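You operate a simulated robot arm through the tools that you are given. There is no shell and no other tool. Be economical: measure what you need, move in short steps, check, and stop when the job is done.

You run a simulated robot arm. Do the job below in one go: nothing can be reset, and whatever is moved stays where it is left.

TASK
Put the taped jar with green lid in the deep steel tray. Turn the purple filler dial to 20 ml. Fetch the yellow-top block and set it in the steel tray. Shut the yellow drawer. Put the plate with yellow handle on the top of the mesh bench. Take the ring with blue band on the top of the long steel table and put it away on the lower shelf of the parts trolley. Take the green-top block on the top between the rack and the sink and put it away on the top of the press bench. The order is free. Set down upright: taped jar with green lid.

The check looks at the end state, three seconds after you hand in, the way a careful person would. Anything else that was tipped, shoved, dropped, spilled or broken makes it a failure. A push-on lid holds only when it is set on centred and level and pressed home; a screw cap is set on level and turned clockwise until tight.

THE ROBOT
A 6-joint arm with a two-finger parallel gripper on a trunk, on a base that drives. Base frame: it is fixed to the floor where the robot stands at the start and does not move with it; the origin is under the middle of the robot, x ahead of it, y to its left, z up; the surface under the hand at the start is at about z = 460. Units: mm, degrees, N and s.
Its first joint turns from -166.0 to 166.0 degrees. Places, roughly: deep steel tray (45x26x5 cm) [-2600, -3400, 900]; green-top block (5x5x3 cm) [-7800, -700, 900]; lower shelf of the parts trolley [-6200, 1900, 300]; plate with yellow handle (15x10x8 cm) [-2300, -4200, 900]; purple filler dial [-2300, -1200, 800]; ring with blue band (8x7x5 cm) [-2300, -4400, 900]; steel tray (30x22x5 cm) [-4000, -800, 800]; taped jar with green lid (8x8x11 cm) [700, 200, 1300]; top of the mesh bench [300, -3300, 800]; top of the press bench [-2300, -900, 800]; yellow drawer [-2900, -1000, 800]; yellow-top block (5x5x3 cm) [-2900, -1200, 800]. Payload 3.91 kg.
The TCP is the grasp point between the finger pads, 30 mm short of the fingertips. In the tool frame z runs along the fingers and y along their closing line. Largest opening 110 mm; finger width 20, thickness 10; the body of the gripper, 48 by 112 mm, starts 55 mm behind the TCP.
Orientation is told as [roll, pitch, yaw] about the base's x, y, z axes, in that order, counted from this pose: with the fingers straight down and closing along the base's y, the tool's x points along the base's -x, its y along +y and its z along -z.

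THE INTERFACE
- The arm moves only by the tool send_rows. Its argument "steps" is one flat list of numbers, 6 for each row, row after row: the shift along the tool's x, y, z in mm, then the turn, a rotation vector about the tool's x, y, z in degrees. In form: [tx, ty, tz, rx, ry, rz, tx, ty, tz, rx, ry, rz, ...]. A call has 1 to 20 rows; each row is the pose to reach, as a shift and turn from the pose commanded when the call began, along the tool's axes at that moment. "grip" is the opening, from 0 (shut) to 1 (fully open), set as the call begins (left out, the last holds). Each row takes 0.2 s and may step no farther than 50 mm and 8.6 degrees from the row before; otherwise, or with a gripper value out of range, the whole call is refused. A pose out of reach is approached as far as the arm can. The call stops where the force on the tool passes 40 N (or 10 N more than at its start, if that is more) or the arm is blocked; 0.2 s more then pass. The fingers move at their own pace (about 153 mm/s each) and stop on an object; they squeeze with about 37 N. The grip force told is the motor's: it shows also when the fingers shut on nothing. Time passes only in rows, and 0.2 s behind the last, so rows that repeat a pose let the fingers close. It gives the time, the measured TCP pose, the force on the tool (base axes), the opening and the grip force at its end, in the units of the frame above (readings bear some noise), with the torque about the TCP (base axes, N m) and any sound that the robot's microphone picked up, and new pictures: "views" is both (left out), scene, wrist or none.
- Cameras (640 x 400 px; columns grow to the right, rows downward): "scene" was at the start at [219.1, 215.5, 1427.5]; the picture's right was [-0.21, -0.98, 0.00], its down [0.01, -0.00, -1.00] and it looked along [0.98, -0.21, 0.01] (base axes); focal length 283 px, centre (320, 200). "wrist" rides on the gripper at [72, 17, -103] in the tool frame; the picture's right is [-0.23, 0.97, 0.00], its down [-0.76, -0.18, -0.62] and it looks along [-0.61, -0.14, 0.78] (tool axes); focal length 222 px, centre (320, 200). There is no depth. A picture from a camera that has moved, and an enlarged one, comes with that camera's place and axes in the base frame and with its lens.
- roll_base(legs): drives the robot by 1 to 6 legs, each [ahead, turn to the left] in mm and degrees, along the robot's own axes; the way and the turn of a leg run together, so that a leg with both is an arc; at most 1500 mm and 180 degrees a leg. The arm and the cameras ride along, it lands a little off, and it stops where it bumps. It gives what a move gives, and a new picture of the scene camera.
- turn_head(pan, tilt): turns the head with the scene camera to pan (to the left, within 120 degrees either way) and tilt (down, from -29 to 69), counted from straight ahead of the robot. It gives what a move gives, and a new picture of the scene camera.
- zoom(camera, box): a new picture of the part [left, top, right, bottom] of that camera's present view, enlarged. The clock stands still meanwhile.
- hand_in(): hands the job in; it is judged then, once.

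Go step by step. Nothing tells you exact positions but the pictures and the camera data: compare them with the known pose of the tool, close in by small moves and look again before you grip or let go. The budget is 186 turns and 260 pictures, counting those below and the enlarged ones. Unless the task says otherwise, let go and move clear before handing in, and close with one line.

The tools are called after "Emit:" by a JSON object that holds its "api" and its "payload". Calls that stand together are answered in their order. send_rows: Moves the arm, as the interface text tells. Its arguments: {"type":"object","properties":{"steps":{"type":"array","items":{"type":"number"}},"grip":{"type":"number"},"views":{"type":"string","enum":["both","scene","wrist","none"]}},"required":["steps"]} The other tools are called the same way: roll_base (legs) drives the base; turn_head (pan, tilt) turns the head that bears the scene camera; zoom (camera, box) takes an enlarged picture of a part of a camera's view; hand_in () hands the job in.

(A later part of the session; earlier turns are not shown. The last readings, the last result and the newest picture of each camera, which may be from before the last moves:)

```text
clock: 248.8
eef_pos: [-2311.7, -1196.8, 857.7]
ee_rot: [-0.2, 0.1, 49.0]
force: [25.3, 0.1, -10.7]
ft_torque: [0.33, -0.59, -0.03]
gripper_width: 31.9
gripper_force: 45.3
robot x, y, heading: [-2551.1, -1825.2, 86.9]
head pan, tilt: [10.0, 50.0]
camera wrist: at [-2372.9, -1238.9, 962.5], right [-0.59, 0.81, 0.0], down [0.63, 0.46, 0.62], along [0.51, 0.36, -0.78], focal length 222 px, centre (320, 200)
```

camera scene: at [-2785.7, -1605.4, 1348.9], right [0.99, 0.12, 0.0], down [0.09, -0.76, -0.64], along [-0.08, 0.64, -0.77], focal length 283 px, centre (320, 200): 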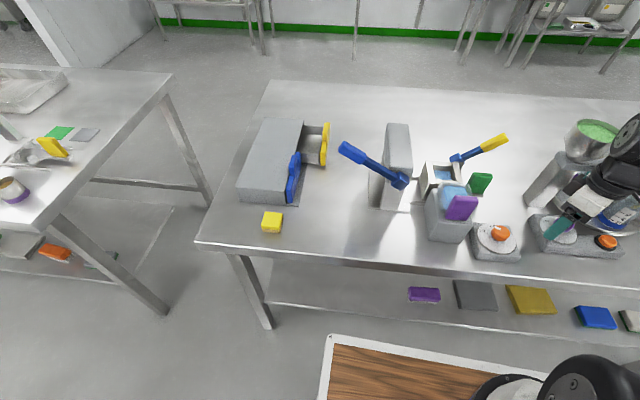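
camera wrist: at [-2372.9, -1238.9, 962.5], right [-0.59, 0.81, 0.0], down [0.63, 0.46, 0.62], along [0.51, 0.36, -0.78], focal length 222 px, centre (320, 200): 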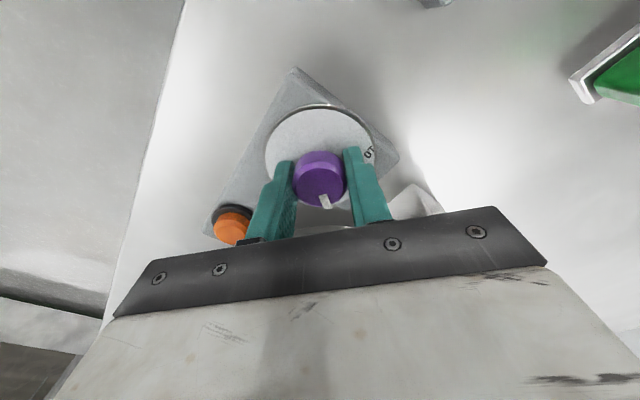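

Emit:
{"api": "send_rows", "payload": {"steps": [0, 0, 0, 0, 0, 0, 0, 0, 0, 0, 0, 0], "grip": 0.6, "views": "none"}}

Emit:
{"api": "send_rows", "payload": {"steps": [0, 0, -40, 0, 0, 0, 0, 0, -80, 0, 0, 0, -20, 0, -120, 0, 0, 0, -40, 0, -160, 0, 0, 0, -40, 0, -160, 0, 0, 0], "views": "wrist"}}

```text
clock: 249.4
eef_pos: [-2312.8, -1196.4, 858.2]
ee_rot: [-0.1, 0.1, 49.1]
force: [-0.4, -0.9, -0.7]
ft_torque: [0.03, -0.04, 0.01]
gripper_width: 66.2
gripper_force: 0.2
robot x, y, heading: [-2552.7, -1822.8, 87.0]
head pan, tilt: [10.0, 50.0]
```

```text
clock: 250.6
eef_pos: [-2284.8, -1166.0, 1018.8]
ee_rot: [-0.1, -0.2, 49.1]
force: [-0.8, -0.1, -0.3]
ft_torque: [-0.01, 0.01, 0.01]
gripper_width: 66.1
gripper_force: 0.1
robot x, y, heading: [-2552.3, -1823.9, 87.0]
head pan, tilt: [10.0, 50.0]
camera wrist: at [-2346.5, -1209.7, 1123.3], right [-0.59, 0.81, 0.0], down [0.63, 0.46, 0.62], along [0.51, 0.37, -0.78], focal length 222 px, centre (320, 200)
```

wrist: 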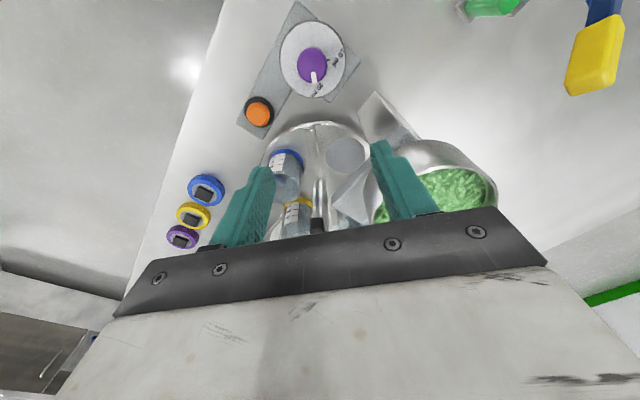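

Emit:
{"api": "zoom", "payload": {"camera": "wrist", "box": [264, 10, 368, 110]}}

```text
4.00 times, centred on (316, 60) of wrist
camera zoom: at [-2346.5, -1209.7, 1123.3], right [-0.59, 0.81, 0.0], down [0.63, 0.46, 0.62], along [0.51, 0.37, -0.78], focal length 888 px, centre (336, 760)
```

zoom: 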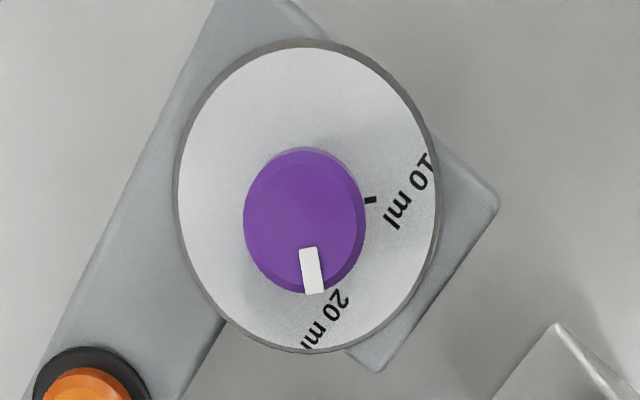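

Emit:
{"api": "send_rows", "payload": {"steps": [-20, 0, -40, 0, 0, 0, -45, 0, -80, 0, 0, 0, -45, 0, -80, 0, 0, 0], "views": "none"}}

Emit:
{"api": "zoom", "payload": {"camera": "wrist", "box": [276, 0, 364, 55]}}

```text
clock: 251.0
eef_pos: [-2280.3, -1163.5, 1039.9]
ee_rot: [-0.6, 1.5, 49.1]
force: [2.5, -10.2, 10.0]
ft_torque: [0.11, 0.17, 0.2]
gripper_width: 61.8
gripper_force: 0.1
robot x, y, heading: [-2549.4, -1823.7, 86.9]
head pan, tilt: [10.0, 50.0]
stopped in row 1: the force on the tool passed its limit at 80 N (the readings are from after the stop); the commanded pose is now the measured one
```

```text
7.27 times, centred on (320, 28) of wrist
camera zoom: at [-2339.9, -1204.8, 1145.9], right [-0.59, 0.81, -0.02], down [0.64, 0.48, 0.61], along [0.5, 0.35, -0.8], focal length 1615 px, centre (320, 1454)
```

zoom: 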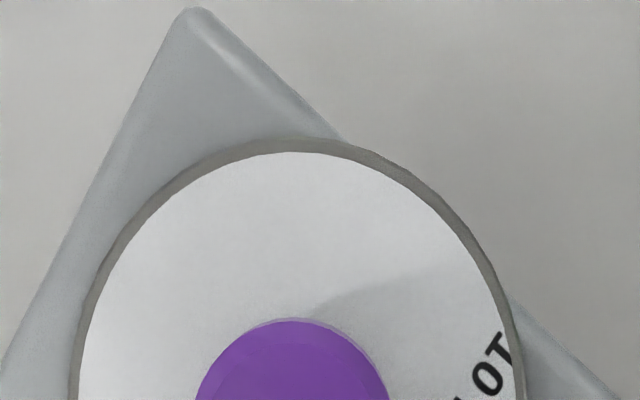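

I touched something, probably the filler's bowl, and stopped. I'll look before moving on.

Emit:
{"api": "send_rows", "payload": {"steps": [0, 0, 0, 0, 0, 0], "views": "both"}}

Emit:
{"api": "zoom", "payload": {"camera": "scene", "box": [480, 60, 640, 260]}}

```text
clock: 251.4
eef_pos: [-2281.3, -1163.3, 1039.9]
ee_rot: [-0.5, 1.4, 49.3]
force: [3.4, -10.7, 10.6]
ft_torque: [0.12, 0.18, 0.15]
gripper_width: 61.2
gripper_force: 0.1
robot x, y, heading: [-2547.7, -1822.9, 87.0]
head pan, tilt: [10.0, 50.0]
camera scene: at [-2785.5, -1606.5, 1349.1], right [0.99, 0.12, 0.0], down [0.09, -0.76, -0.64], along [-0.08, 0.64, -0.77], focal length 283 px, centre (320, 200)
camera wrist: at [-2340.0, -1204.7, 1145.6], right [-0.59, 0.81, -0.01], down [0.64, 0.48, 0.61], along [0.5, 0.35, -0.8], focal length 222 px, centre (320, 200)
```

scene: 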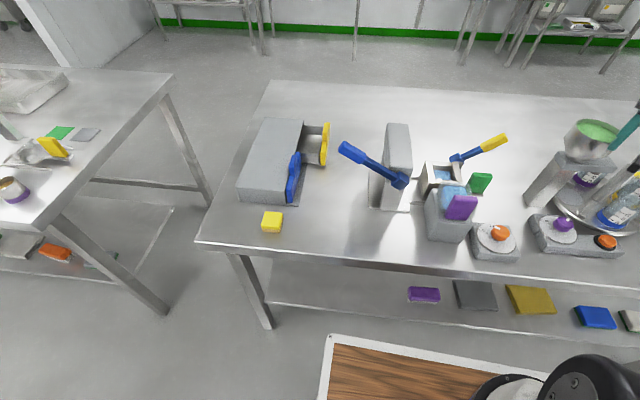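
wrist: 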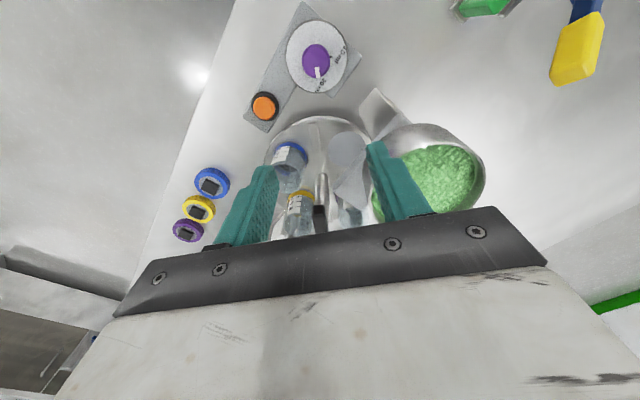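

```text
2.00 times, centred on (560, 160) of scene
camera zoom: at [-2785.5, -1606.5, 1349.1], right [0.99, 0.12, 0.0], down [0.09, -0.76, -0.64], along [-0.08, 0.64, -0.77], focal length 566 px, centre (-160, 280)
```

zoom: 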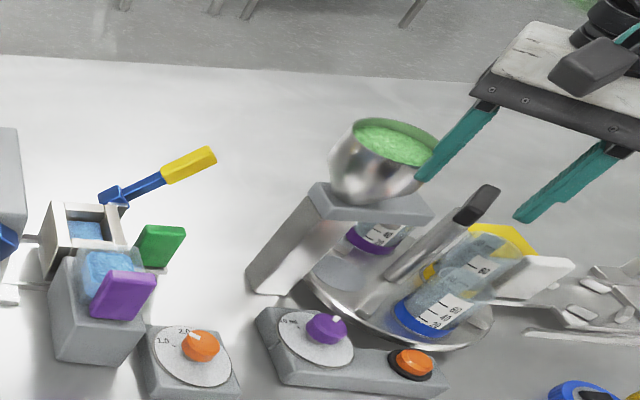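

Emit:
{"api": "send_rows", "payload": {"steps": [4, -3.5, 0, 0, 0, 0, 8, -7, -2, 0, 0, 0, 15, -13, -4, 0, 0, 0, 22, -19, -8, 0, 0, 0, 30, -26, -30, 0, 0, 0, 30, -26, -70, 0, 0, 0, 30, -26, -110, 0, 0, 0], "views": "both"}}

Emit:
{"api": "zoom", "payload": {"camera": "scene", "box": [480, 60, 640, 260]}}

```text
clock: 253.0
eef_pos: [-2281.1, -1201.4, 1149.1]
ee_rot: [-0.6, 1.5, 49.3]
force: [0.5, 0.1, -0.6]
ft_torque: [-0.01, 0.02, 0.03]
gripper_width: 66.2
gripper_force: 0.0
robot x, y, heading: [-2551.9, -1822.9, 86.8]
head pan, tilt: [10.0, 50.0]
camera scene: at [-2785.5, -1605.6, 1348.9], right [0.99, 0.12, 0.0], down [0.09, -0.76, -0.64], along [-0.08, 0.64, -0.77], focal length 283 px, centre (320, 200)
camera wrist: at [-2341.3, -1242.7, 1255.0], right [-0.59, 0.81, -0.02], down [0.64, 0.48, 0.6], along [0.5, 0.35, -0.8], focal length 222 px, centre (320, 200)
```

scene: 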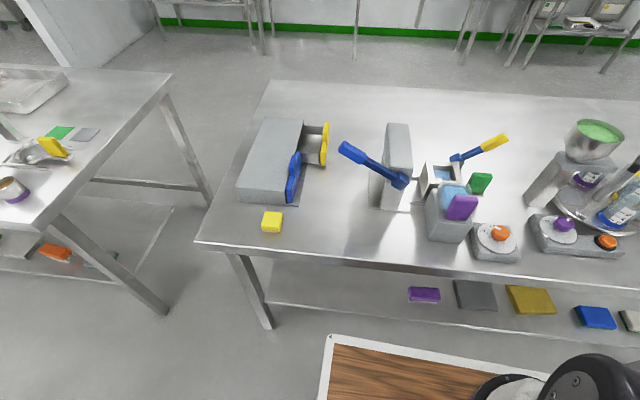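
wrist: 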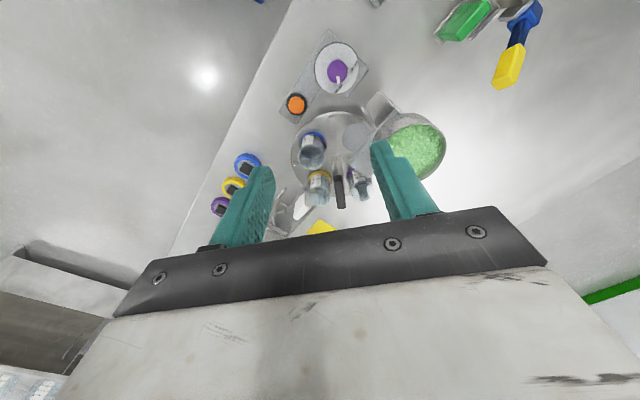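

```text
2.00 times, centred on (560, 160) of scene
camera zoom: at [-2785.5, -1605.6, 1348.9], right [0.99, 0.12, 0.0], down [0.09, -0.76, -0.64], along [-0.08, 0.64, -0.77], focal length 566 px, centre (-160, 280)
```

zoom: 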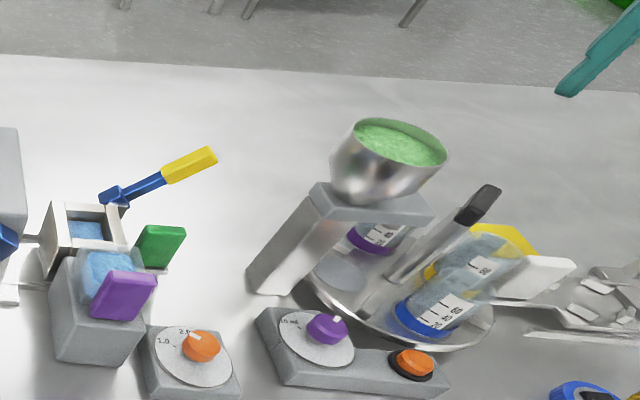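

Emit:
{"api": "zoom", "payload": {"camera": "wrist", "box": [300, 35, 380, 95]}}

```text
6.67 times, centred on (340, 65) of wrist
camera zoom: at [-2341.3, -1242.7, 1255.0], right [-0.59, 0.81, -0.02], down [0.64, 0.48, 0.6], along [0.5, 0.35, -0.8], focal length 1481 px, centre (187, 1100)
```

zoom: 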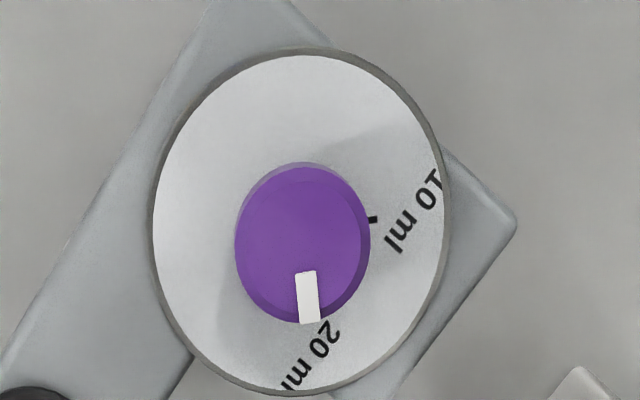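

The bowl is unmoved and the pointer now lines up with 20 ml. Next I'll level the tool and move over to push the yellow drawer shut.

Emit:
{"api": "send_rows", "payload": {"steps": [0, 0, -30, 0.75, -1.43, 0, 0, 0, -30, 0.75, -1.43, 0], "grip": 0, "views": "none"}}

Emit:
{"api": "send_rows", "payload": {"steps": [13, 44, 0, 0, 0, 4, 26, 88, 0, 0, 0, 8, 40, 132, 0, 0, 0, 12, 53, 176, 0, 0, 0, 16, 66, 220, 0, 0, 0, 20, 80, 264, 0, 0, 0, 24, 93, 308, 0, 0, 0, 28, 107, 352, 0, 0, 0, 32, 120, 396, 0, 0, 0, 36, 133, 440, 0, 0, 0, 40, 147, 484, 0, 0, 0, 45, 160, 527, 0, 0, 0, 49, 160, 527, 45, 0, 0, 49, 160, 527, 90, 0, 0, 49, 160, 527, 90, 0, 0, 49], "views": "both"}}

```text
clock: 253.6
eef_pos: [-2281.6, -1202.0, 1179.2]
ee_rot: [-1.4, 0.1, 49.3]
force: [0.2, 0.0, 0.3]
ft_torque: [0.0, 0.0, -0.02]
gripper_width: 0.0
gripper_force: 36.8
robot x, y, heading: [-2552.4, -1828.7, 87.0]
head pan, tilt: [10.0, 50.0]
```

```text
clock: 256.8
eef_pos: [-2780.1, -978.2, 1076.7]
ee_rot: [-0.9, -1.0, 0.3]
force: [1.0, -0.9, 0.4]
ft_torque: [-0.01, 0.01, -0.03]
gripper_width: 0.0
gripper_force: 37.1
robot x, y, heading: [-2550.5, -1827.4, 87.1]
head pan, tilt: [10.0, 50.0]
camera scene: at [-2785.8, -1605.9, 1348.9], right [0.99, 0.12, 0.0], down [0.09, -0.76, -0.64], along [-0.08, 0.64, -0.77], focal length 283 px, centre (320, 200)
camera wrist: at [-2855.5, -959.1, 1179.9], right [0.22, 0.97, -0.01], down [0.75, -0.16, 0.64], along [0.62, -0.15, -0.77], focal length 222 px, centre (320, 200)
```

scene: 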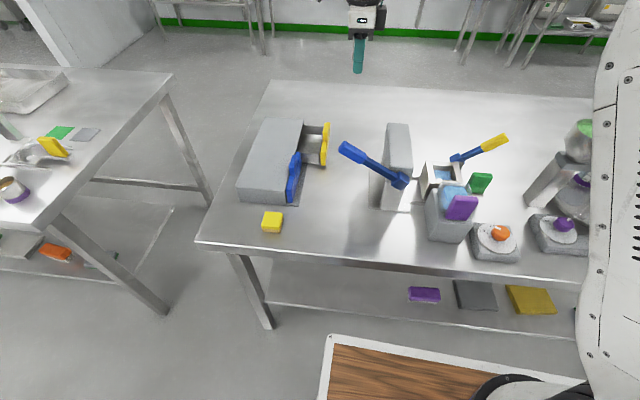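
wrist: 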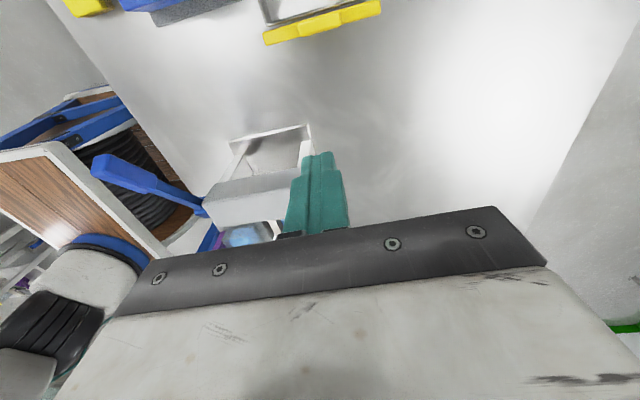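

Emit:
{"api": "send_rows", "payload": {"steps": [0, 6, 45, -0.9, 1, 0, 0, 12, 90, -0.9, 1, 0, 0, 12, 135, -0.9, 1, 0, 0, 12, 180, -0.9, 1, 0, 0, 12, 220, -0.9, 1, 0, 0, 12, 220, -0.9, 1, 0], "views": "both"}}

```text
clock: 258.2
eef_pos: [-2774.4, -970.1, 858.1]
ee_rot: [0.1, 0.0, 0.4]
force: [0.1, 0.2, -0.2]
ft_torque: [-0.01, 0.03, -0.01]
gripper_width: 0.2
gripper_force: 36.5
robot x, y, heading: [-2551.5, -1826.1, 87.0]
head pan, tilt: [10.0, 50.0]
camera scene: at [-2785.7, -1605.8, 1348.9], right [0.99, 0.12, 0.0], down [0.09, -0.76, -0.64], along [-0.08, 0.64, -0.77], focal length 283 px, centre (320, 200)
camera wrist: at [-2849.4, -954.0, 962.7], right [0.22, 0.97, 0.0], down [0.76, -0.17, 0.62], along [0.61, -0.14, -0.78], focal length 222 px, centre (320, 200)
```

scene: 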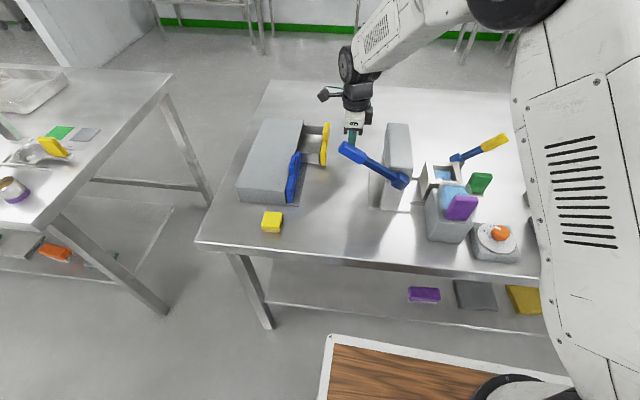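
wrist: 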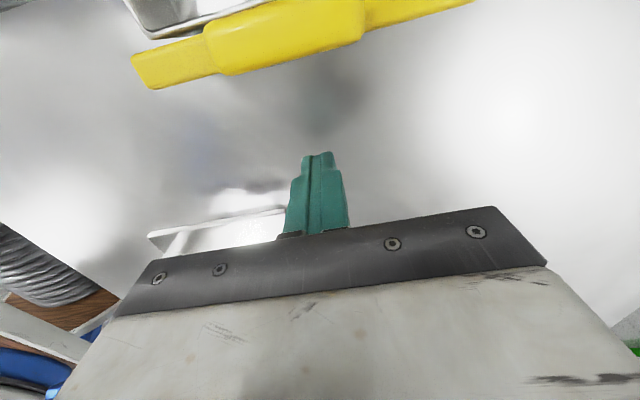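

Emit:
{"api": "send_rows", "payload": {"steps": [20, 0, 0, 0, 0, 0, 40, 0, 0, 0, 0, 0, 50, 0, 0, 0, 0, 0, 58, 0, 0, 0, 0, 0, 64, 0, 0, 0, 0, 0, 70, 0, 0, 0, 0, 0, 76, 0, 0, 0, 0, 0, 82, 0, 0, 0, 0, 0, 88, 0, 0, 0, 0, 0, 94, 0, 0, 0, 0, 0, 100, 0, 0, 0, 0, 0, 104, 0, 0, 0, 0, 0, 108, 0, 0, 0, 0, 0, 111, 0, 0, 0, 0, 0, 114, 0, 0, 0, 0, 0], "views": "both"}}

```text
clock: 261.4
eef_pos: [-2892.6, -970.7, 857.9]
ee_rot: [0.0, 0.0, 0.4]
force: [0.4, 0.5, -0.2]
ft_torque: [-0.03, -0.02, 0.02]
gripper_width: 0.0
gripper_force: 37.0
robot x, y, heading: [-2548.8, -1821.2, 87.0]
head pan, tilt: [10.0, 50.0]
camera scene: at [-2785.8, -1605.8, 1348.9], right [0.99, 0.12, 0.0], down [0.09, -0.76, -0.64], along [-0.08, 0.64, -0.77], focal length 283 px, centre (320, 200)
camera wrist: at [-2965.3, -953.9, 962.8], right [0.22, 0.98, 0.0], down [0.76, -0.17, 0.62], along [0.61, -0.14, -0.78], focal length 222 px, centre (320, 200)
```

scene: 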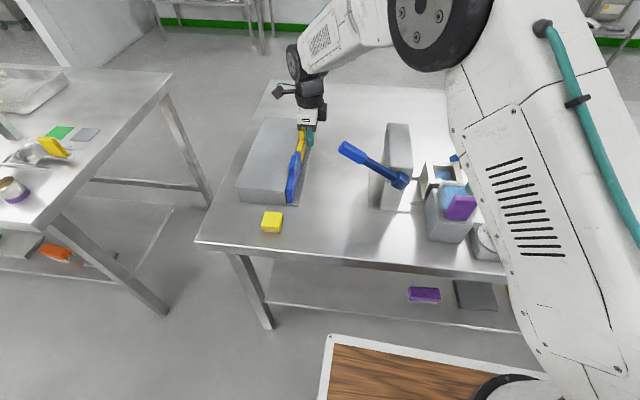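
wrist: 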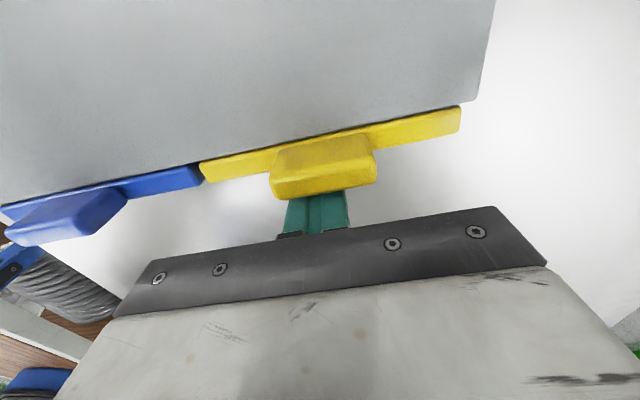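

Emit:
{"api": "send_rows", "payload": {"steps": [1.5, 0, 0, 0, 0, 0, 3, 0, 0, 0, 0, 0, 4.5, 0, 0, 0, 0, 0, 6, 0, 0, 0, 0, 0], "views": "wrist"}}

```text
clock: 262.4
eef_pos: [-2894.7, -969.8, 858.0]
ee_rot: [-0.1, 0.0, 0.2]
force: [8.3, -0.2, 0.8]
ft_torque: [0.03, 0.13, -0.08]
gripper_width: 0.0
gripper_force: 36.5
robot x, y, heading: [-2552.5, -1826.9, 86.7]
head pan, tilt: [10.0, 50.0]
camera wrist: at [-2969.2, -953.2, 962.8], right [0.22, 0.97, 0.0], down [0.76, -0.17, 0.62], along [0.61, -0.14, -0.78], focal length 222 px, centre (320, 200)
```

wrist: 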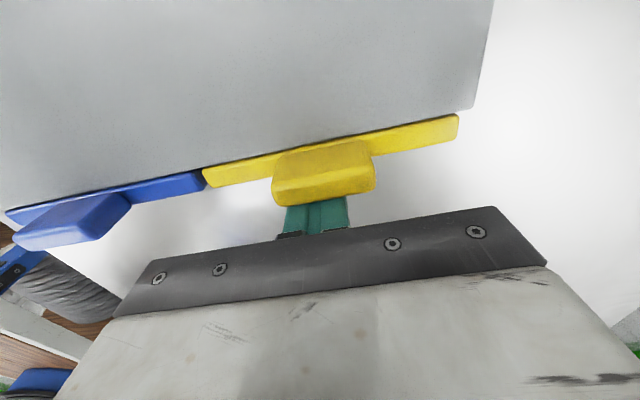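

Emit:
{"api": "send_rows", "payload": {"steps": [1, 0, 0, 0, 0, 0, 2, 0, 0, 0, 0, 0, 2, 0, 0, 0, 0, 0], "views": "none"}}

Emit:
{"api": "send_rows", "payload": {"steps": [-20, 0, 0, 0, 0, 0, -50, 0, 0, 0, 0, 0, -50, 0, -45, 0, 0, 0, -50, 0, -90, 0, 0, 0, -50, 0, -135, 0, 0, 0, -50, 0, -180, 0, 0, 0, -50, 0, -225, 0, 0, 0], "grip": 0.7, "views": "scene"}}

Emit:
{"api": "zoom", "payload": {"camera": "scene", "box": [200, 100, 440, 250]}}

```text
clock: 263.4
eef_pos: [-2895.6, -970.2, 859.4]
ee_rot: [-0.1, -0.2, 0.3]
force: [13.0, -3.8, 5.1]
ft_torque: [0.16, 0.45, -0.03]
gripper_width: 0.0
gripper_force: 36.9
robot x, y, heading: [-2550.4, -1822.2, 86.7]
head pan, tilt: [10.0, 50.0]
stopped in row 3: the force on the tool passed its limit at 41 N (the readings are from after the stop); the commanded pose is now the measured one
```

```text
clock: 265.0
eef_pos: [-2848.1, -969.4, 1083.1]
ee_rot: [-0.2, -0.1, 0.1]
force: [-0.3, 0.5, 0.1]
ft_torque: [0.01, -0.03, 0.04]
gripper_width: 77.1
gripper_force: 0.0
robot x, y, heading: [-2548.4, -1824.5, 86.7]
head pan, tilt: [10.0, 50.0]
camera scene: at [-2785.2, -1605.0, 1348.8], right [0.99, 0.12, 0.0], down [0.09, -0.76, -0.64], along [-0.08, 0.64, -0.77], focal length 283 px, centre (320, 200)
```

scene: 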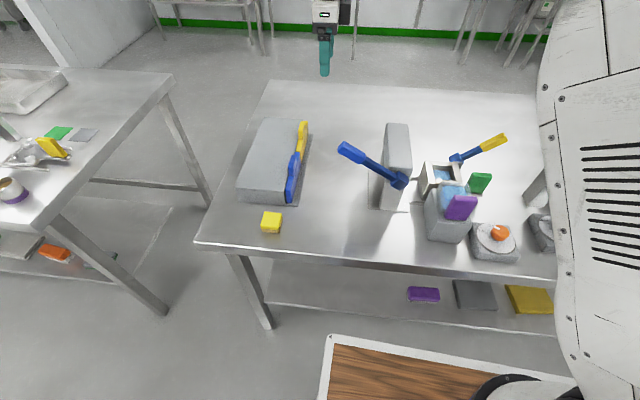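

```text
2.67 times, centred on (320, 175) of scene
camera zoom: at [-2785.2, -1605.0, 1348.8], right [0.99, 0.12, 0.0], down [0.09, -0.76, -0.64], along [-0.08, 0.64, -0.77], focal length 755 px, centre (320, 267)
```

zoom: 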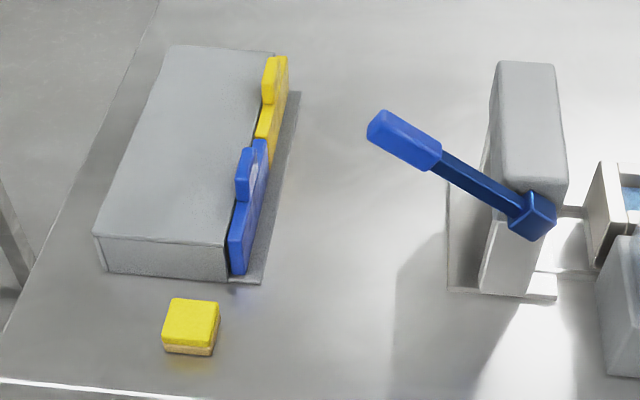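

The drawer is shut flush and the box hasn't moved. Now the yellow block, near (-2940, -1247).

Emit:
{"api": "send_rows", "payload": {"steps": [13, -40, 0, 0, 0, 0, 26, -80, 0, 0, 0, 0, 39, -120, 0, 0, 0, 0, 52, -160, 0, 0, 0, 0, 65, -200, 0, 0, 0, 0, 78, -240, 0, 0, 0, 0, 92, -278, 0, 0, 0, 0, 92, -278, 45, 0, 0, 0, 92, -278, 90, 0, 0, 0, 92, -278, 130, 0, 0, 0, 92, -278, 130, 0, 0, 0], "grip": 0.62, "views": "both"}}

```text
clock: 267.4
eef_pos: [-2937.5, -1248.3, 952.1]
ee_rot: [-0.1, 0.0, 0.2]
force: [0.2, -0.6, 1.0]
ft_torque: [-0.01, 0.01, -0.03]
gripper_width: 68.2
gripper_force: 0.0
robot x, y, heading: [-2550.4, -1825.9, 87.0]
head pan, tilt: [10.0, 50.0]
camera scene: at [-2785.1, -1605.4, 1348.9], right [0.99, 0.12, 0.0], down [0.09, -0.76, -0.64], along [-0.08, 0.64, -0.77], focal length 283 px, centre (320, 200)
camera wrist: at [-3011.2, -1231.2, 1057.2], right [0.22, 0.97, 0.0], down [0.76, -0.17, 0.63], along [0.61, -0.14, -0.78], focal length 222 px, centre (320, 200)
```

scene: 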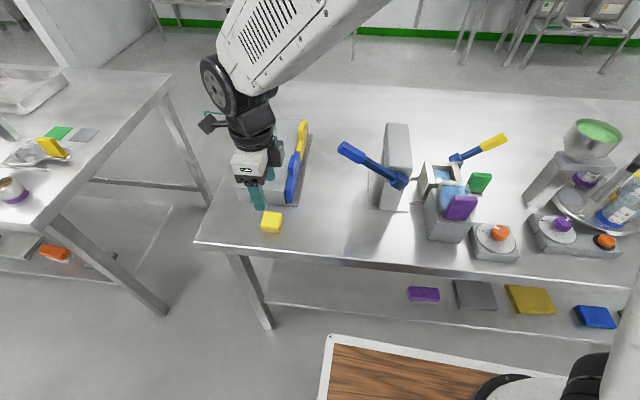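
wrist: 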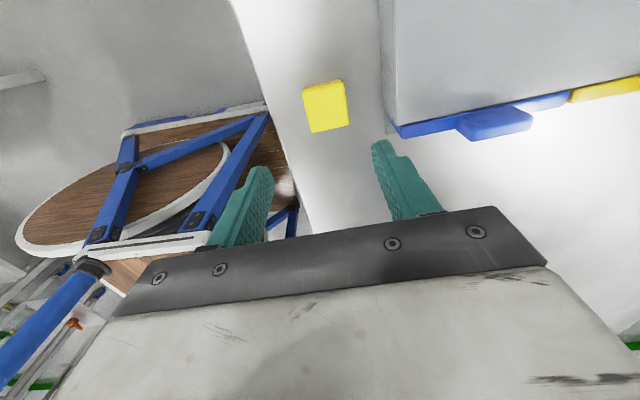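

Emit:
{"api": "send_rows", "payload": {"steps": [8, 5, 40, 0, 0, 0, 8, 5, 70, 0, 0, 0, 8, 5, 70, 0, 0, 0], "views": "wrist"}}

```text
clock: 268.2
eef_pos: [-2946.2, -1242.0, 882.4]
ee_rot: [0.0, -0.1, 0.2]
force: [0.4, 0.8, -0.3]
ft_torque: [-0.01, 0.01, 0.05]
gripper_width: 68.0
gripper_force: 0.1
robot x, y, heading: [-2550.9, -1824.5, 86.8]
head pan, tilt: [10.0, 50.0]
camera wrist: at [-3019.6, -1225.9, 986.5], right [0.22, 0.97, 0.0], down [0.76, -0.17, 0.63], along [0.61, -0.14, -0.78], focal length 222 px, centre (320, 200)
```

wrist: 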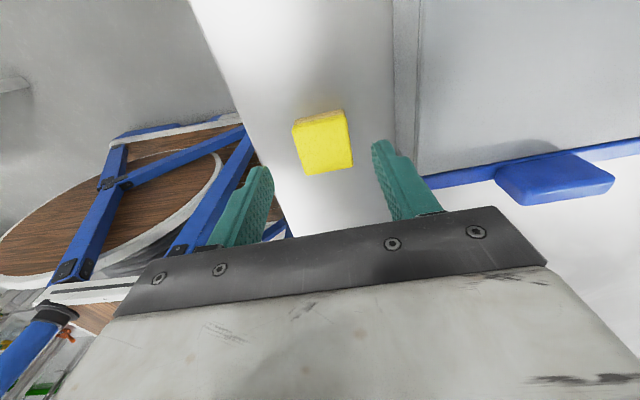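

Emit:
{"api": "send_rows", "payload": {"steps": [3, 1, 20, 0, 0, 0, 3, 1, 38, 0, 0, 0, 3, 1, 46, 0, 0, 0, 3, 1, 46, 0, 0, 0], "views": "none"}}

Emit:
{"api": "send_rows", "payload": {"steps": [0, 0, 0, 0, 0, 0, 0, 0, 0, 0, 0, 0, 0, 0, 0, 0, 0, 0], "grip": 0, "views": "wrist"}}

```text
clock: 269.2
eef_pos: [-2950.4, -1241.6, 835.6]
ee_rot: [-0.1, -0.1, 0.2]
force: [0.6, -0.3, -0.6]
ft_torque: [0.01, 0.02, -0.05]
gripper_width: 68.2
gripper_force: 0.1
robot x, y, heading: [-2550.5, -1823.1, 86.7]
head pan, tilt: [10.0, 50.0]
```

```text
clock: 270.0
eef_pos: [-2948.3, -1242.7, 835.6]
ee_rot: [-0.2, -0.1, 0.2]
force: [-0.6, 0.2, 1.0]
ft_torque: [0.0, -0.04, 0.01]
gripper_width: 40.7
gripper_force: 36.9
robot x, y, heading: [-2548.8, -1826.3, 86.7]
head pan, tilt: [10.0, 50.0]
camera wrist: at [-3022.8, -1225.6, 939.9], right [0.22, 0.97, 0.0], down [0.76, -0.17, 0.62], along [0.61, -0.14, -0.78], focal length 222 px, centre (320, 200)
```

wrist: 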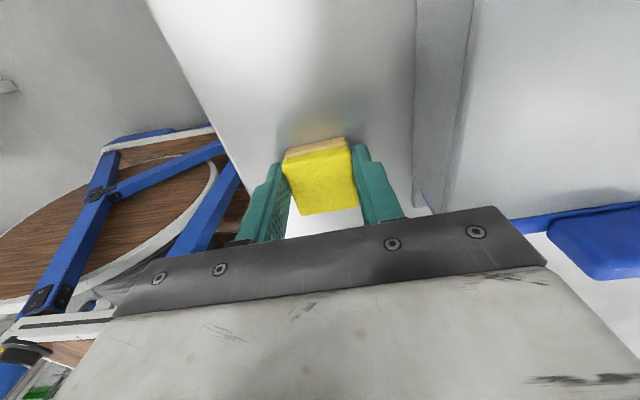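

The yellow block is gripped. I'll lift it, tuck it in front of the robot, and drive west to the table with the steel tray.

Emit:
{"api": "send_rows", "payload": {"steps": [0, 0, -30, 0, 0, 0, 0, 0, -80, 0, 0, 0, 0, 0, -130, 0, 0, 0, 0, 0, -180, 0, 0, 0, 0, 0, -230, 0, 0, 0, 0, 0, -280, 0, 0, 0, 0, 0, -330, 0, 0, 0, 0, 0, -380, 0, 0, 0, -46, -14, -400, 0, 0, -8, -92, -28, -400, 0, 0, -16, -138, -42, -400, 0, 0, -24, -184, -56, -400, 0, 0, -32, -230, -70, -400, 0, 0, -40, -276, -84, -400, 0, 0, -48, -322, -98, -400, 0, 0, -56, -368, -112, -400, 0, 0, -64, -414, -140, -400, 0, 0, -72], "views": "none"}}

Emit:
{"api": "roll_base", "payload": {"legs": [[0, 93], [1400, 0], [0, -90], [110, 0]]}}

Emit:
{"api": "turn_head", "payload": {"pan": 0, "tilt": 35}}

```text
refused: row 9 steps farther than a row can; nothing moved
```

```text
clock: 283.9
eef_pos: [-4465.4, -1330.3, 834.4]
ee_rot: [-0.6, -0.2, 14.4]
force: [0.6, -5.1, -0.1]
ft_torque: [-0.16, -0.02, -0.09]
gripper_width: 40.9
gripper_force: 37.2
robot x, y, heading: [-3935.0, -1791.0, 101.3]
head pan, tilt: [10.0, 50.0]
stopped in leg 3: the force on the tool passed its limit at 84 N (the readings are from after the stop); the commanded pose is now the measured one
camera scene: at [-4217.6, -1634.8, 1348.9], right [0.93, 0.36, 0.0], down [0.28, -0.71, -0.64], along [-0.23, 0.6, -0.77], focal length 283 px, centre (320, 200)
```

scene: 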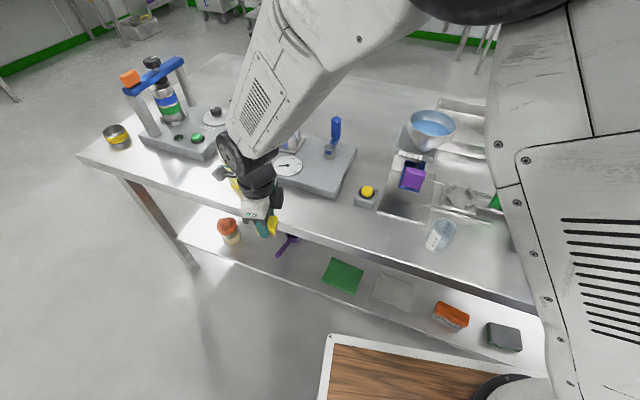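

```text
clock: 284.6
eef_pos: [-4465.0, -1328.9, 835.0]
ee_rot: [-0.7, -0.2, 14.5]
force: [0.6, -7.6, -0.7]
ft_torque: [-0.28, -0.01, -0.13]
gripper_width: 41.0
gripper_force: 37.2
robot x, y, heading: [-3934.5, -1789.6, 101.2]
head pan, tilt: [0.0, 35.0]
camera scene: at [-4206.9, -1620.3, 1370.6], right [0.98, 0.19, 0.0], down [0.11, -0.56, -0.82], along [-0.16, 0.8, -0.57], focal length 283 px, centre (320, 200)
```

scene: 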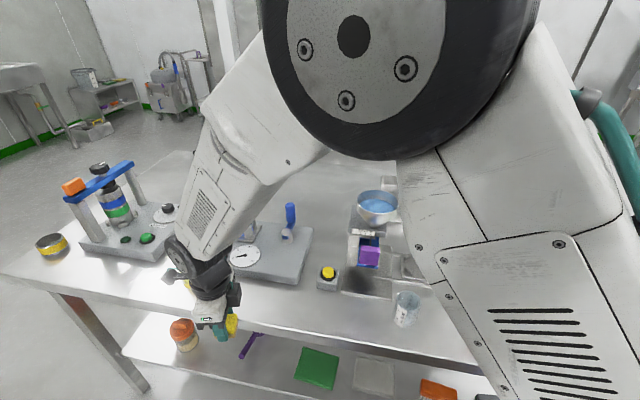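

My lift was refused, but the drive went ahead with the arm still low, and the hand has met this table's front edge. I'll turn back a little to relieve the contact and then raise the arm.

Emit:
{"api": "roll_base", "payload": {"legs": [[0, 6]]}}

```text
clock: 285.6
eef_pos: [-4510.6, -1387.1, 834.5]
ee_rot: [-0.7, -0.2, 20.3]
force: [1.0, 0.6, 0.4]
ft_torque: [0.0, -0.01, 0.0]
gripper_width: 41.0
gripper_force: 36.9
robot x, y, heading: [-3932.4, -1789.2, 107.2]
head pan, tilt: [0.0, 35.0]
camera scene: at [-4223.0, -1649.4, 1370.6], right [0.96, 0.29, 0.0], down [0.17, -0.55, -0.82], along [-0.24, 0.78, -0.57], focal length 283 px, centre (320, 200)
```

scene: 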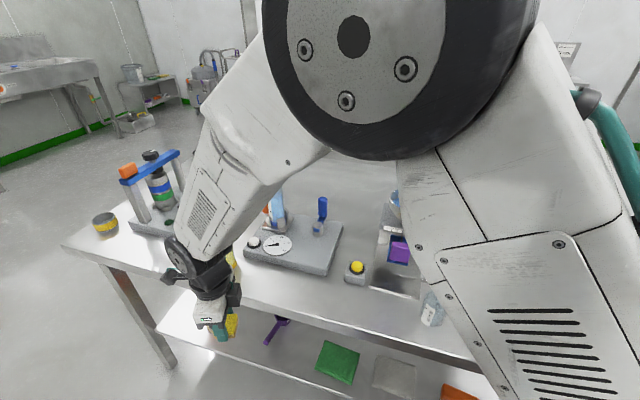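

Emit:
{"api": "send_rows", "payload": {"steps": [0, 0, -45, -0.7, 0.2, 0, 0, 0, -90, -0.7, 0.2, 0, 0, 0, -135, -0.7, 0.2, 0, 0, 0, -180, -0.7, 0.2, 0, 0, 0, -225, -0.7, 0.2, 0, 0, 0, -270, -0.7, 0.2, 0, 0, 0, -315, -0.7, 0.2, 0, 0, 0, -360, -0.7, 0.2, 0, 0, 0, -400, -0.7, 0.2, 0], "views": "scene"}}

```text
clock: 287.6
eef_pos: [-4513.9, -1383.0, 1234.4]
ee_rot: [0.0, 0.0, 20.3]
force: [-0.4, -0.9, -1.3]
ft_torque: [-0.01, -0.06, 0.03]
gripper_width: 40.8
gripper_force: 37.0
robot x, y, heading: [-3935.8, -1783.5, 107.3]
head pan, tilt: [0.0, 35.0]
camera scene: at [-4223.1, -1649.3, 1370.6], right [0.96, 0.29, 0.0], down [0.17, -0.55, -0.82], along [-0.24, 0.78, -0.57], focal length 283 px, centre (320, 200)
```

scene: 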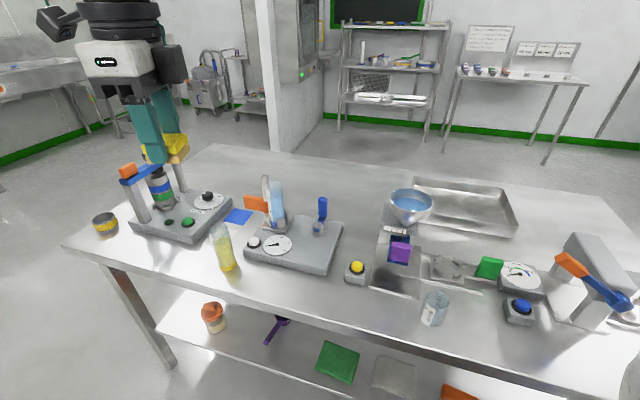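

Emit:
{"api": "roll_base", "payload": {"legs": [[0, -17.2], [70, 0]]}}

```text
clock: 289.5
eef_pos: [-4368.4, -1159.8, 1235.6]
ee_rot: [0.0, 0.0, 3.2]
force: [-0.7, -0.3, -0.1]
ft_torque: [0.0, 0.04, -0.01]
gripper_width: 40.9
gripper_force: 37.5
robot x, y, heading: [-3933.9, -1718.1, 90.3]
head pan, tilt: [0.0, 35.0]
camera scene: at [-4169.2, -1499.9, 1370.6], right [1.0, 0.0, 0.0], down [0.0, -0.57, -0.82], along [0.0, 0.82, -0.57], focal length 283 px, centre (320, 200)
```

scene: 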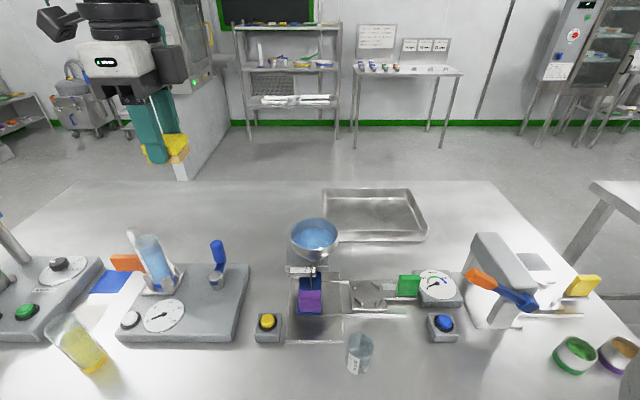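

Emit:
{"api": "send_rows", "payload": {"steps": [-35, 30, 5, 0, 0, 0, -70, 60, 10, 0, 0, 0, -105, 90, 15, 0, 0, 0, -140, 120, 20, 0, 0, 0, -175, 150, 25, 0, 0, 0, -210, 180, 30, 0, 0, 0, -245, 210, 35, 0, 0, 0, -280, 240, 40, 0, 0, 0, -315, 270, 50, 0, 0, 0, -350, 300, 60, 0, 0, 0, -387, 329, 75, 0, 0, 0, -387, 329, 120, 0, 0, 0, -387, 329, 165, 0, 0, 0, -387, 329, 210, 0, 0, 0, -387, 329, 255, 0, 0, 0, -387, 329, 255, 0, 0, 0], "views": "both"}}

```text
clock: 292.9
eef_pos: [-4002.6, -808.0, 976.6]
ee_rot: [-0.1, -0.1, 3.3]
force: [0.6, -0.5, 0.8]
ft_torque: [-0.02, 0.0, -0.01]
gripper_width: 41.1
gripper_force: 37.4
robot x, y, heading: [-3933.6, -1718.4, 89.9]
head pan, tilt: [0.0, 35.0]
camera scene: at [-4169.0, -1500.0, 1370.7], right [1.0, 0.0, 0.0], down [0.0, -0.57, -0.82], along [0.0, 0.82, -0.57], focal length 283 px, centre (320, 200)
camera wrist: at [-4076.7, -794.8, 1080.9], right [0.17, 0.99, 0.0], down [0.77, -0.13, 0.62], along [0.61, -0.11, -0.78], focal length 222 px, centre (320, 200)
```

scene: 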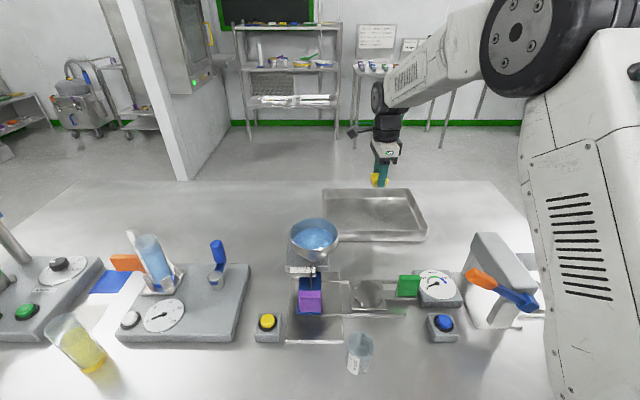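
wrist: 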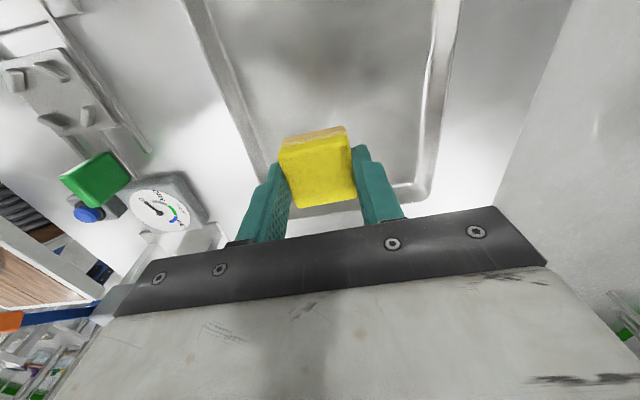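

Emit:
{"api": "send_rows", "payload": {"steps": [5, 6, 40, 0, 0, 0, 10, 12, 80, 0, 0, 0, 10, 12, 110, 0, 0, 0, 10, 12, 122, 0, 0, 0, 10, 12, 126, 0, 0, 0, 10, 12, 129, 0, 0, 0, 10, 12, 132, 0, 0, 0, 10, 12, 135, 0, 0, 0, 10, 12, 138, 0, 0, 0, 10, 12, 141, 0, 0, 0, 10, 12, 144, 0, 0, 0], "views": "both"}}

```text
clock: 295.3
eef_pos: [-4011.9, -797.8, 839.0]
ee_rot: [0.2, 0.1, 3.2]
force: [0.1, -5.7, 26.6]
ft_torque: [-0.28, -0.57, -0.09]
gripper_width: 40.7
gripper_force: 37.3
robot x, y, heading: [-3934.4, -1721.8, 90.2]
head pan, tilt: [0.0, 35.0]
camera scene: at [-4169.0, -1501.2, 1370.9], right [1.0, 0.0, 0.0], down [0.0, -0.57, -0.82], along [0.0, 0.82, -0.57], focal length 283 px, centre (320, 200)
camera wrist: at [-4086.1, -785.6, 943.9], right [0.17, 0.99, 0.0], down [0.77, -0.14, 0.62], along [0.61, -0.1, -0.78], focal length 222 px, centre (320, 200)
```

scene: 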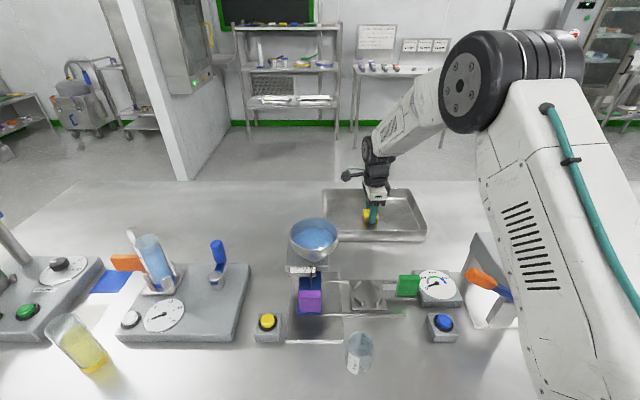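
wrist: 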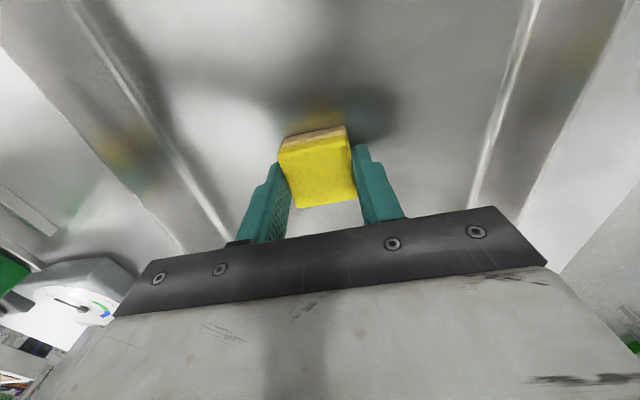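

Contact at 27 N, so the block is on the tray floor. Release and rise.

Emit:
{"api": "send_rows", "payload": {"steps": [0, 0, -2, 0, 0, 0, 0, 0, -2, 0, 0, 0, 0, 0, -2, 0, 0, 0], "grip": 0.62, "views": "none"}}

Emit:
{"api": "send_rows", "payload": {"steps": [0, 0, -40, 0, 0, 0, 0, 0, -85, 0, 0, 0, 0, 0, -130, 0, 0, 0, 0, 0, -175, 0, 0, 0, 0, 0, -220, 0, 0, 0, 0, 0, -265, 0, 0, 0, 0, 0, -310, 0, 0, 0], "views": "both"}}

```text
clock: 296.1
eef_pos: [-4012.0, -797.6, 839.1]
ee_rot: [-0.1, 0.1, 3.2]
force: [0.5, 0.0, 0.4]
ft_torque: [-0.03, -0.02, 0.01]
gripper_width: 68.1
gripper_force: 0.0
robot x, y, heading: [-3934.1, -1718.3, 90.0]
head pan, tilt: [0.0, 35.0]
```

```text
clock: 297.7
eef_pos: [-4012.1, -797.3, 1149.7]
ee_rot: [-0.1, 0.0, 3.2]
force: [-0.1, -0.3, -1.0]
ft_torque: [-0.03, -0.03, 0.03]
gripper_width: 68.2
gripper_force: 0.0
robot x, y, heading: [-3937.8, -1719.1, 90.2]
head pan, tilt: [0.0, 35.0]
camera scene: at [-4169.1, -1499.7, 1370.6], right [1.0, 0.0, 0.0], down [0.0, -0.57, -0.82], along [0.0, 0.82, -0.57], focal length 283 px, centre (320, 200)
camera wrist: at [-4085.8, -784.5, 1254.0], right [0.17, 0.99, 0.0], down [0.77, -0.13, 0.62], along [0.61, -0.11, -0.78], focal length 222 px, centre (320, 200)
```

scene: 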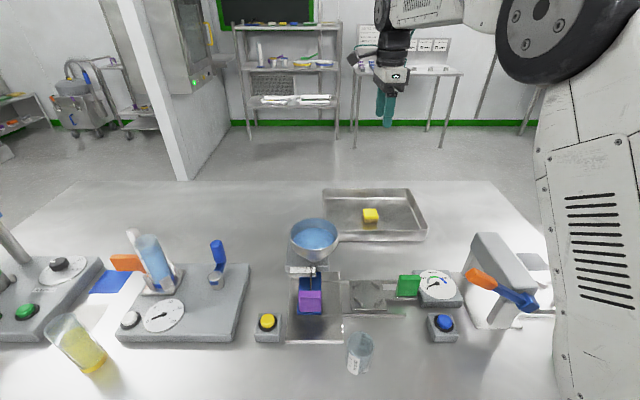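
wrist: 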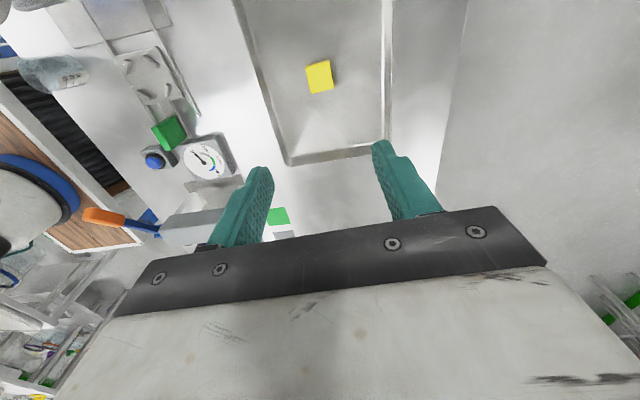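

The yellow block lies in the steel tray. I'll retract the arm next, then drive around to the ring.

Emit:
{"api": "send_rows", "payload": {"steps": [-4, -40, -8, 0, 0, -7.2, -8, -80, -16, 0, 0, -14.4, -13, -121, -24, 0, 0, -21.6, -17, -161, -32, 0, 0, -28.8, -21, -202, -40, 0, 0, -36, -25, -242, -48, 0, 0, -43.2, -30, -283, -56, 0, 0, -50.4, -34, -323, -64, 0, 0, -57.6, -38, -364, -72, 0, 0, -64.8, -42, -404, -80, 0, 0, -72, -47, -445, -88, 0, 0, -79.2, -51, -485, -100, 0, 0, -86.8], "views": "none"}}

Emit:
{"api": "turn_head", "payload": {"pan": 0, "tilt": 15}}

```text
clock: 300.3
eef_pos: [-3931.8, -1278.9, 1248.4]
ee_rot: [-0.1, 0.1, 90.1]
force: [-0.1, 1.0, 0.1]
ft_torque: [-0.05, -0.01, -0.02]
gripper_width: 68.2
gripper_force: 0.0
robot x, y, heading: [-3934.1, -1717.1, 90.0]
head pan, tilt: [0.0, 35.0]
```

```text
clock: 301.2
eef_pos: [-3932.1, -1279.1, 1246.5]
ee_rot: [0.0, 0.0, 90.1]
force: [0.5, 0.1, -0.6]
ft_torque: [-0.02, 0.01, 0.0]
gripper_width: 68.3
gripper_force: 0.0
robot x, y, heading: [-3934.0, -1715.6, 90.2]
head pan, tilt: [0.0, 15.0]
camera scene: at [-4169.0, -1494.7, 1402.6], right [1.0, 0.0, 0.0], down [0.0, -0.26, -0.97], along [0.0, 0.97, -0.26], focal length 283 px, centre (320, 200)
```

scene: 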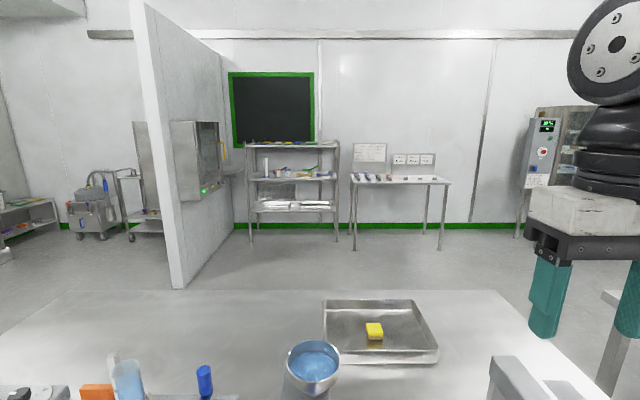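

Emit:
{"api": "roll_base", "payload": {"legs": [[-110, 0], [0, 90], [1070, 0], [0, 90], [1000, 0], [920, 0]]}}

```text
clock: 324.2
eef_pos: [-5159.5, -4164.9, 1247.3]
ee_rot: [0.0, 0.0, -94.3]
force: [-0.8, 0.7, 0.5]
ft_torque: [-0.02, -0.02, 0.02]
gripper_width: 68.3
gripper_force: 0.1
robot x, y, heading: [-5124.7, -3728.5, -94.4]
head pan, tilt: [0.0, 15.0]
camera scene: at [-4905.0, -3968.5, 1402.7], right [-1.0, 0.08, 0.0], down [0.02, 0.26, -0.97], along [-0.07, -0.96, -0.26], focal length 283 px, centre (320, 200)
```

scene: 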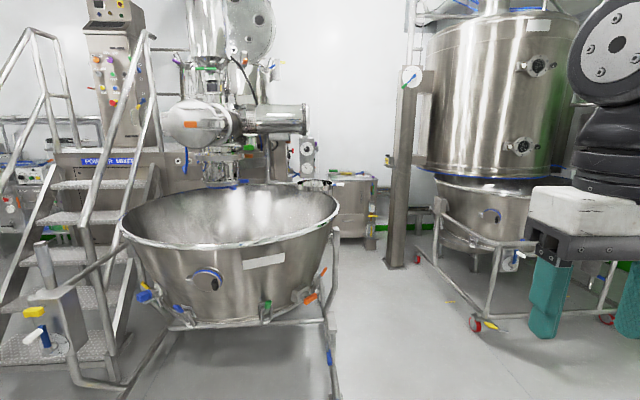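

Emit:
{"api": "roll_base", "payload": {"legs": [[0, 69.7], [1000, 0], [844, 0], [0, 24.7]]}}

```text
clock: 337.8
eef_pos: [-3005.4, -4488.0, 1246.8]
ee_rot: [0.0, 0.0, -0.2]
force: [0.4, 0.5, 0.0]
ft_torque: [0.04, 0.01, 0.0]
gripper_width: 68.4
gripper_force: 0.0
robot x, y, heading: [-3443.6, -4482.5, -0.2]
head pan, tilt: [0.0, 15.0]
camera scene: at [-3217.7, -4249.0, 1402.7], right [0.0, -1.0, 0.0], down [-0.26, 0.0, -0.97], along [0.97, 0.0, -0.26], focal length 283 px, centre (320, 200)
```

scene: 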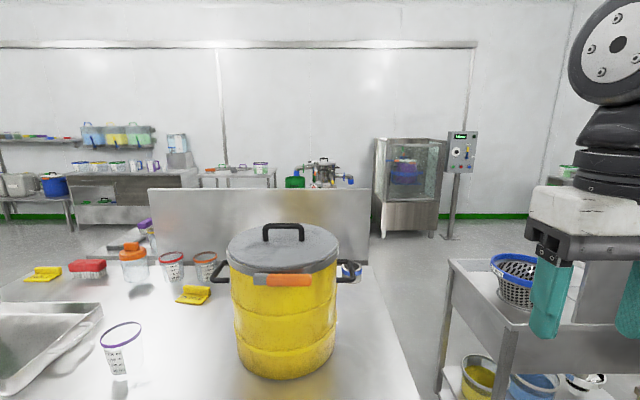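

Emit:
{"api": "roll_base", "payload": {"legs": [[250, 0]]}}

Emit:
{"api": "turn_head", "payload": {"pan": -10, "tilt": 30}}

```text
clock: 339.7
eef_pos: [-2754.8, -4488.5, 1247.6]
ee_rot: [-0.1, 0.0, -0.1]
force: [-0.3, 0.4, 0.4]
ft_torque: [0.0, -0.02, 0.01]
gripper_width: 68.4
gripper_force: 0.1
robot x, y, heading: [-3190.2, -4482.4, -0.2]
head pan, tilt: [0.0, 15.0]
camera scene: at [-2967.8, -4249.8, 1402.7], right [0.0, -1.0, 0.0], down [-0.26, 0.0, -0.97], along [0.97, 0.0, -0.26], focal length 283 px, centre (320, 200)
```

scene: 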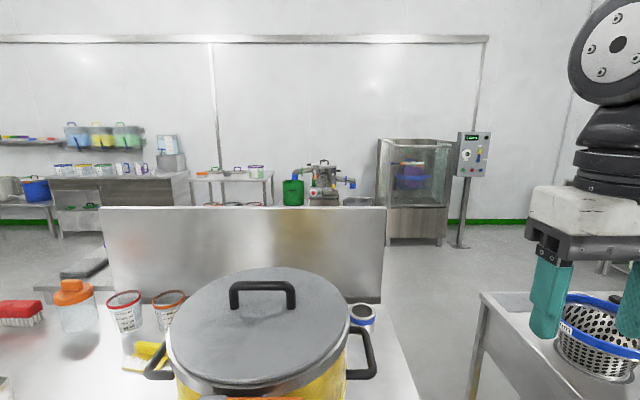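

```text
clock: 340.4
eef_pos: [-2755.5, -4488.9, 1246.0]
ee_rot: [0.0, 0.0, -0.2]
force: [0.5, -0.1, 1.0]
ft_torque: [-0.01, -0.04, -0.01]
gripper_width: 68.4
gripper_force: 0.1
robot x, y, heading: [-3196.9, -4485.6, -0.0]
head pan, tilt: [-10.0, 30.0]
camera scene: at [-2972.2, -4265.5, 1378.5], right [-0.18, -0.98, 0.0], down [-0.49, 0.09, -0.87], along [0.85, -0.15, -0.5], focal length 283 px, centre (320, 200)
```

scene: 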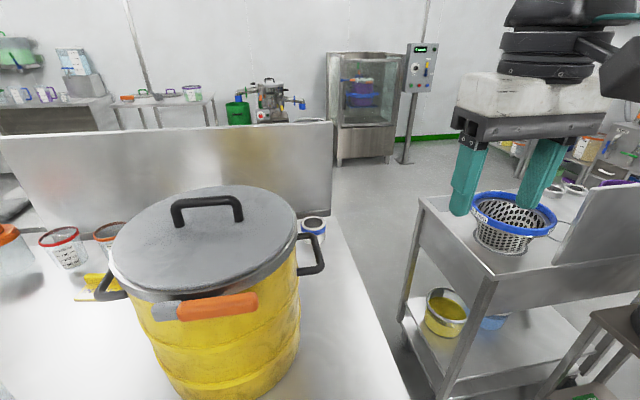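

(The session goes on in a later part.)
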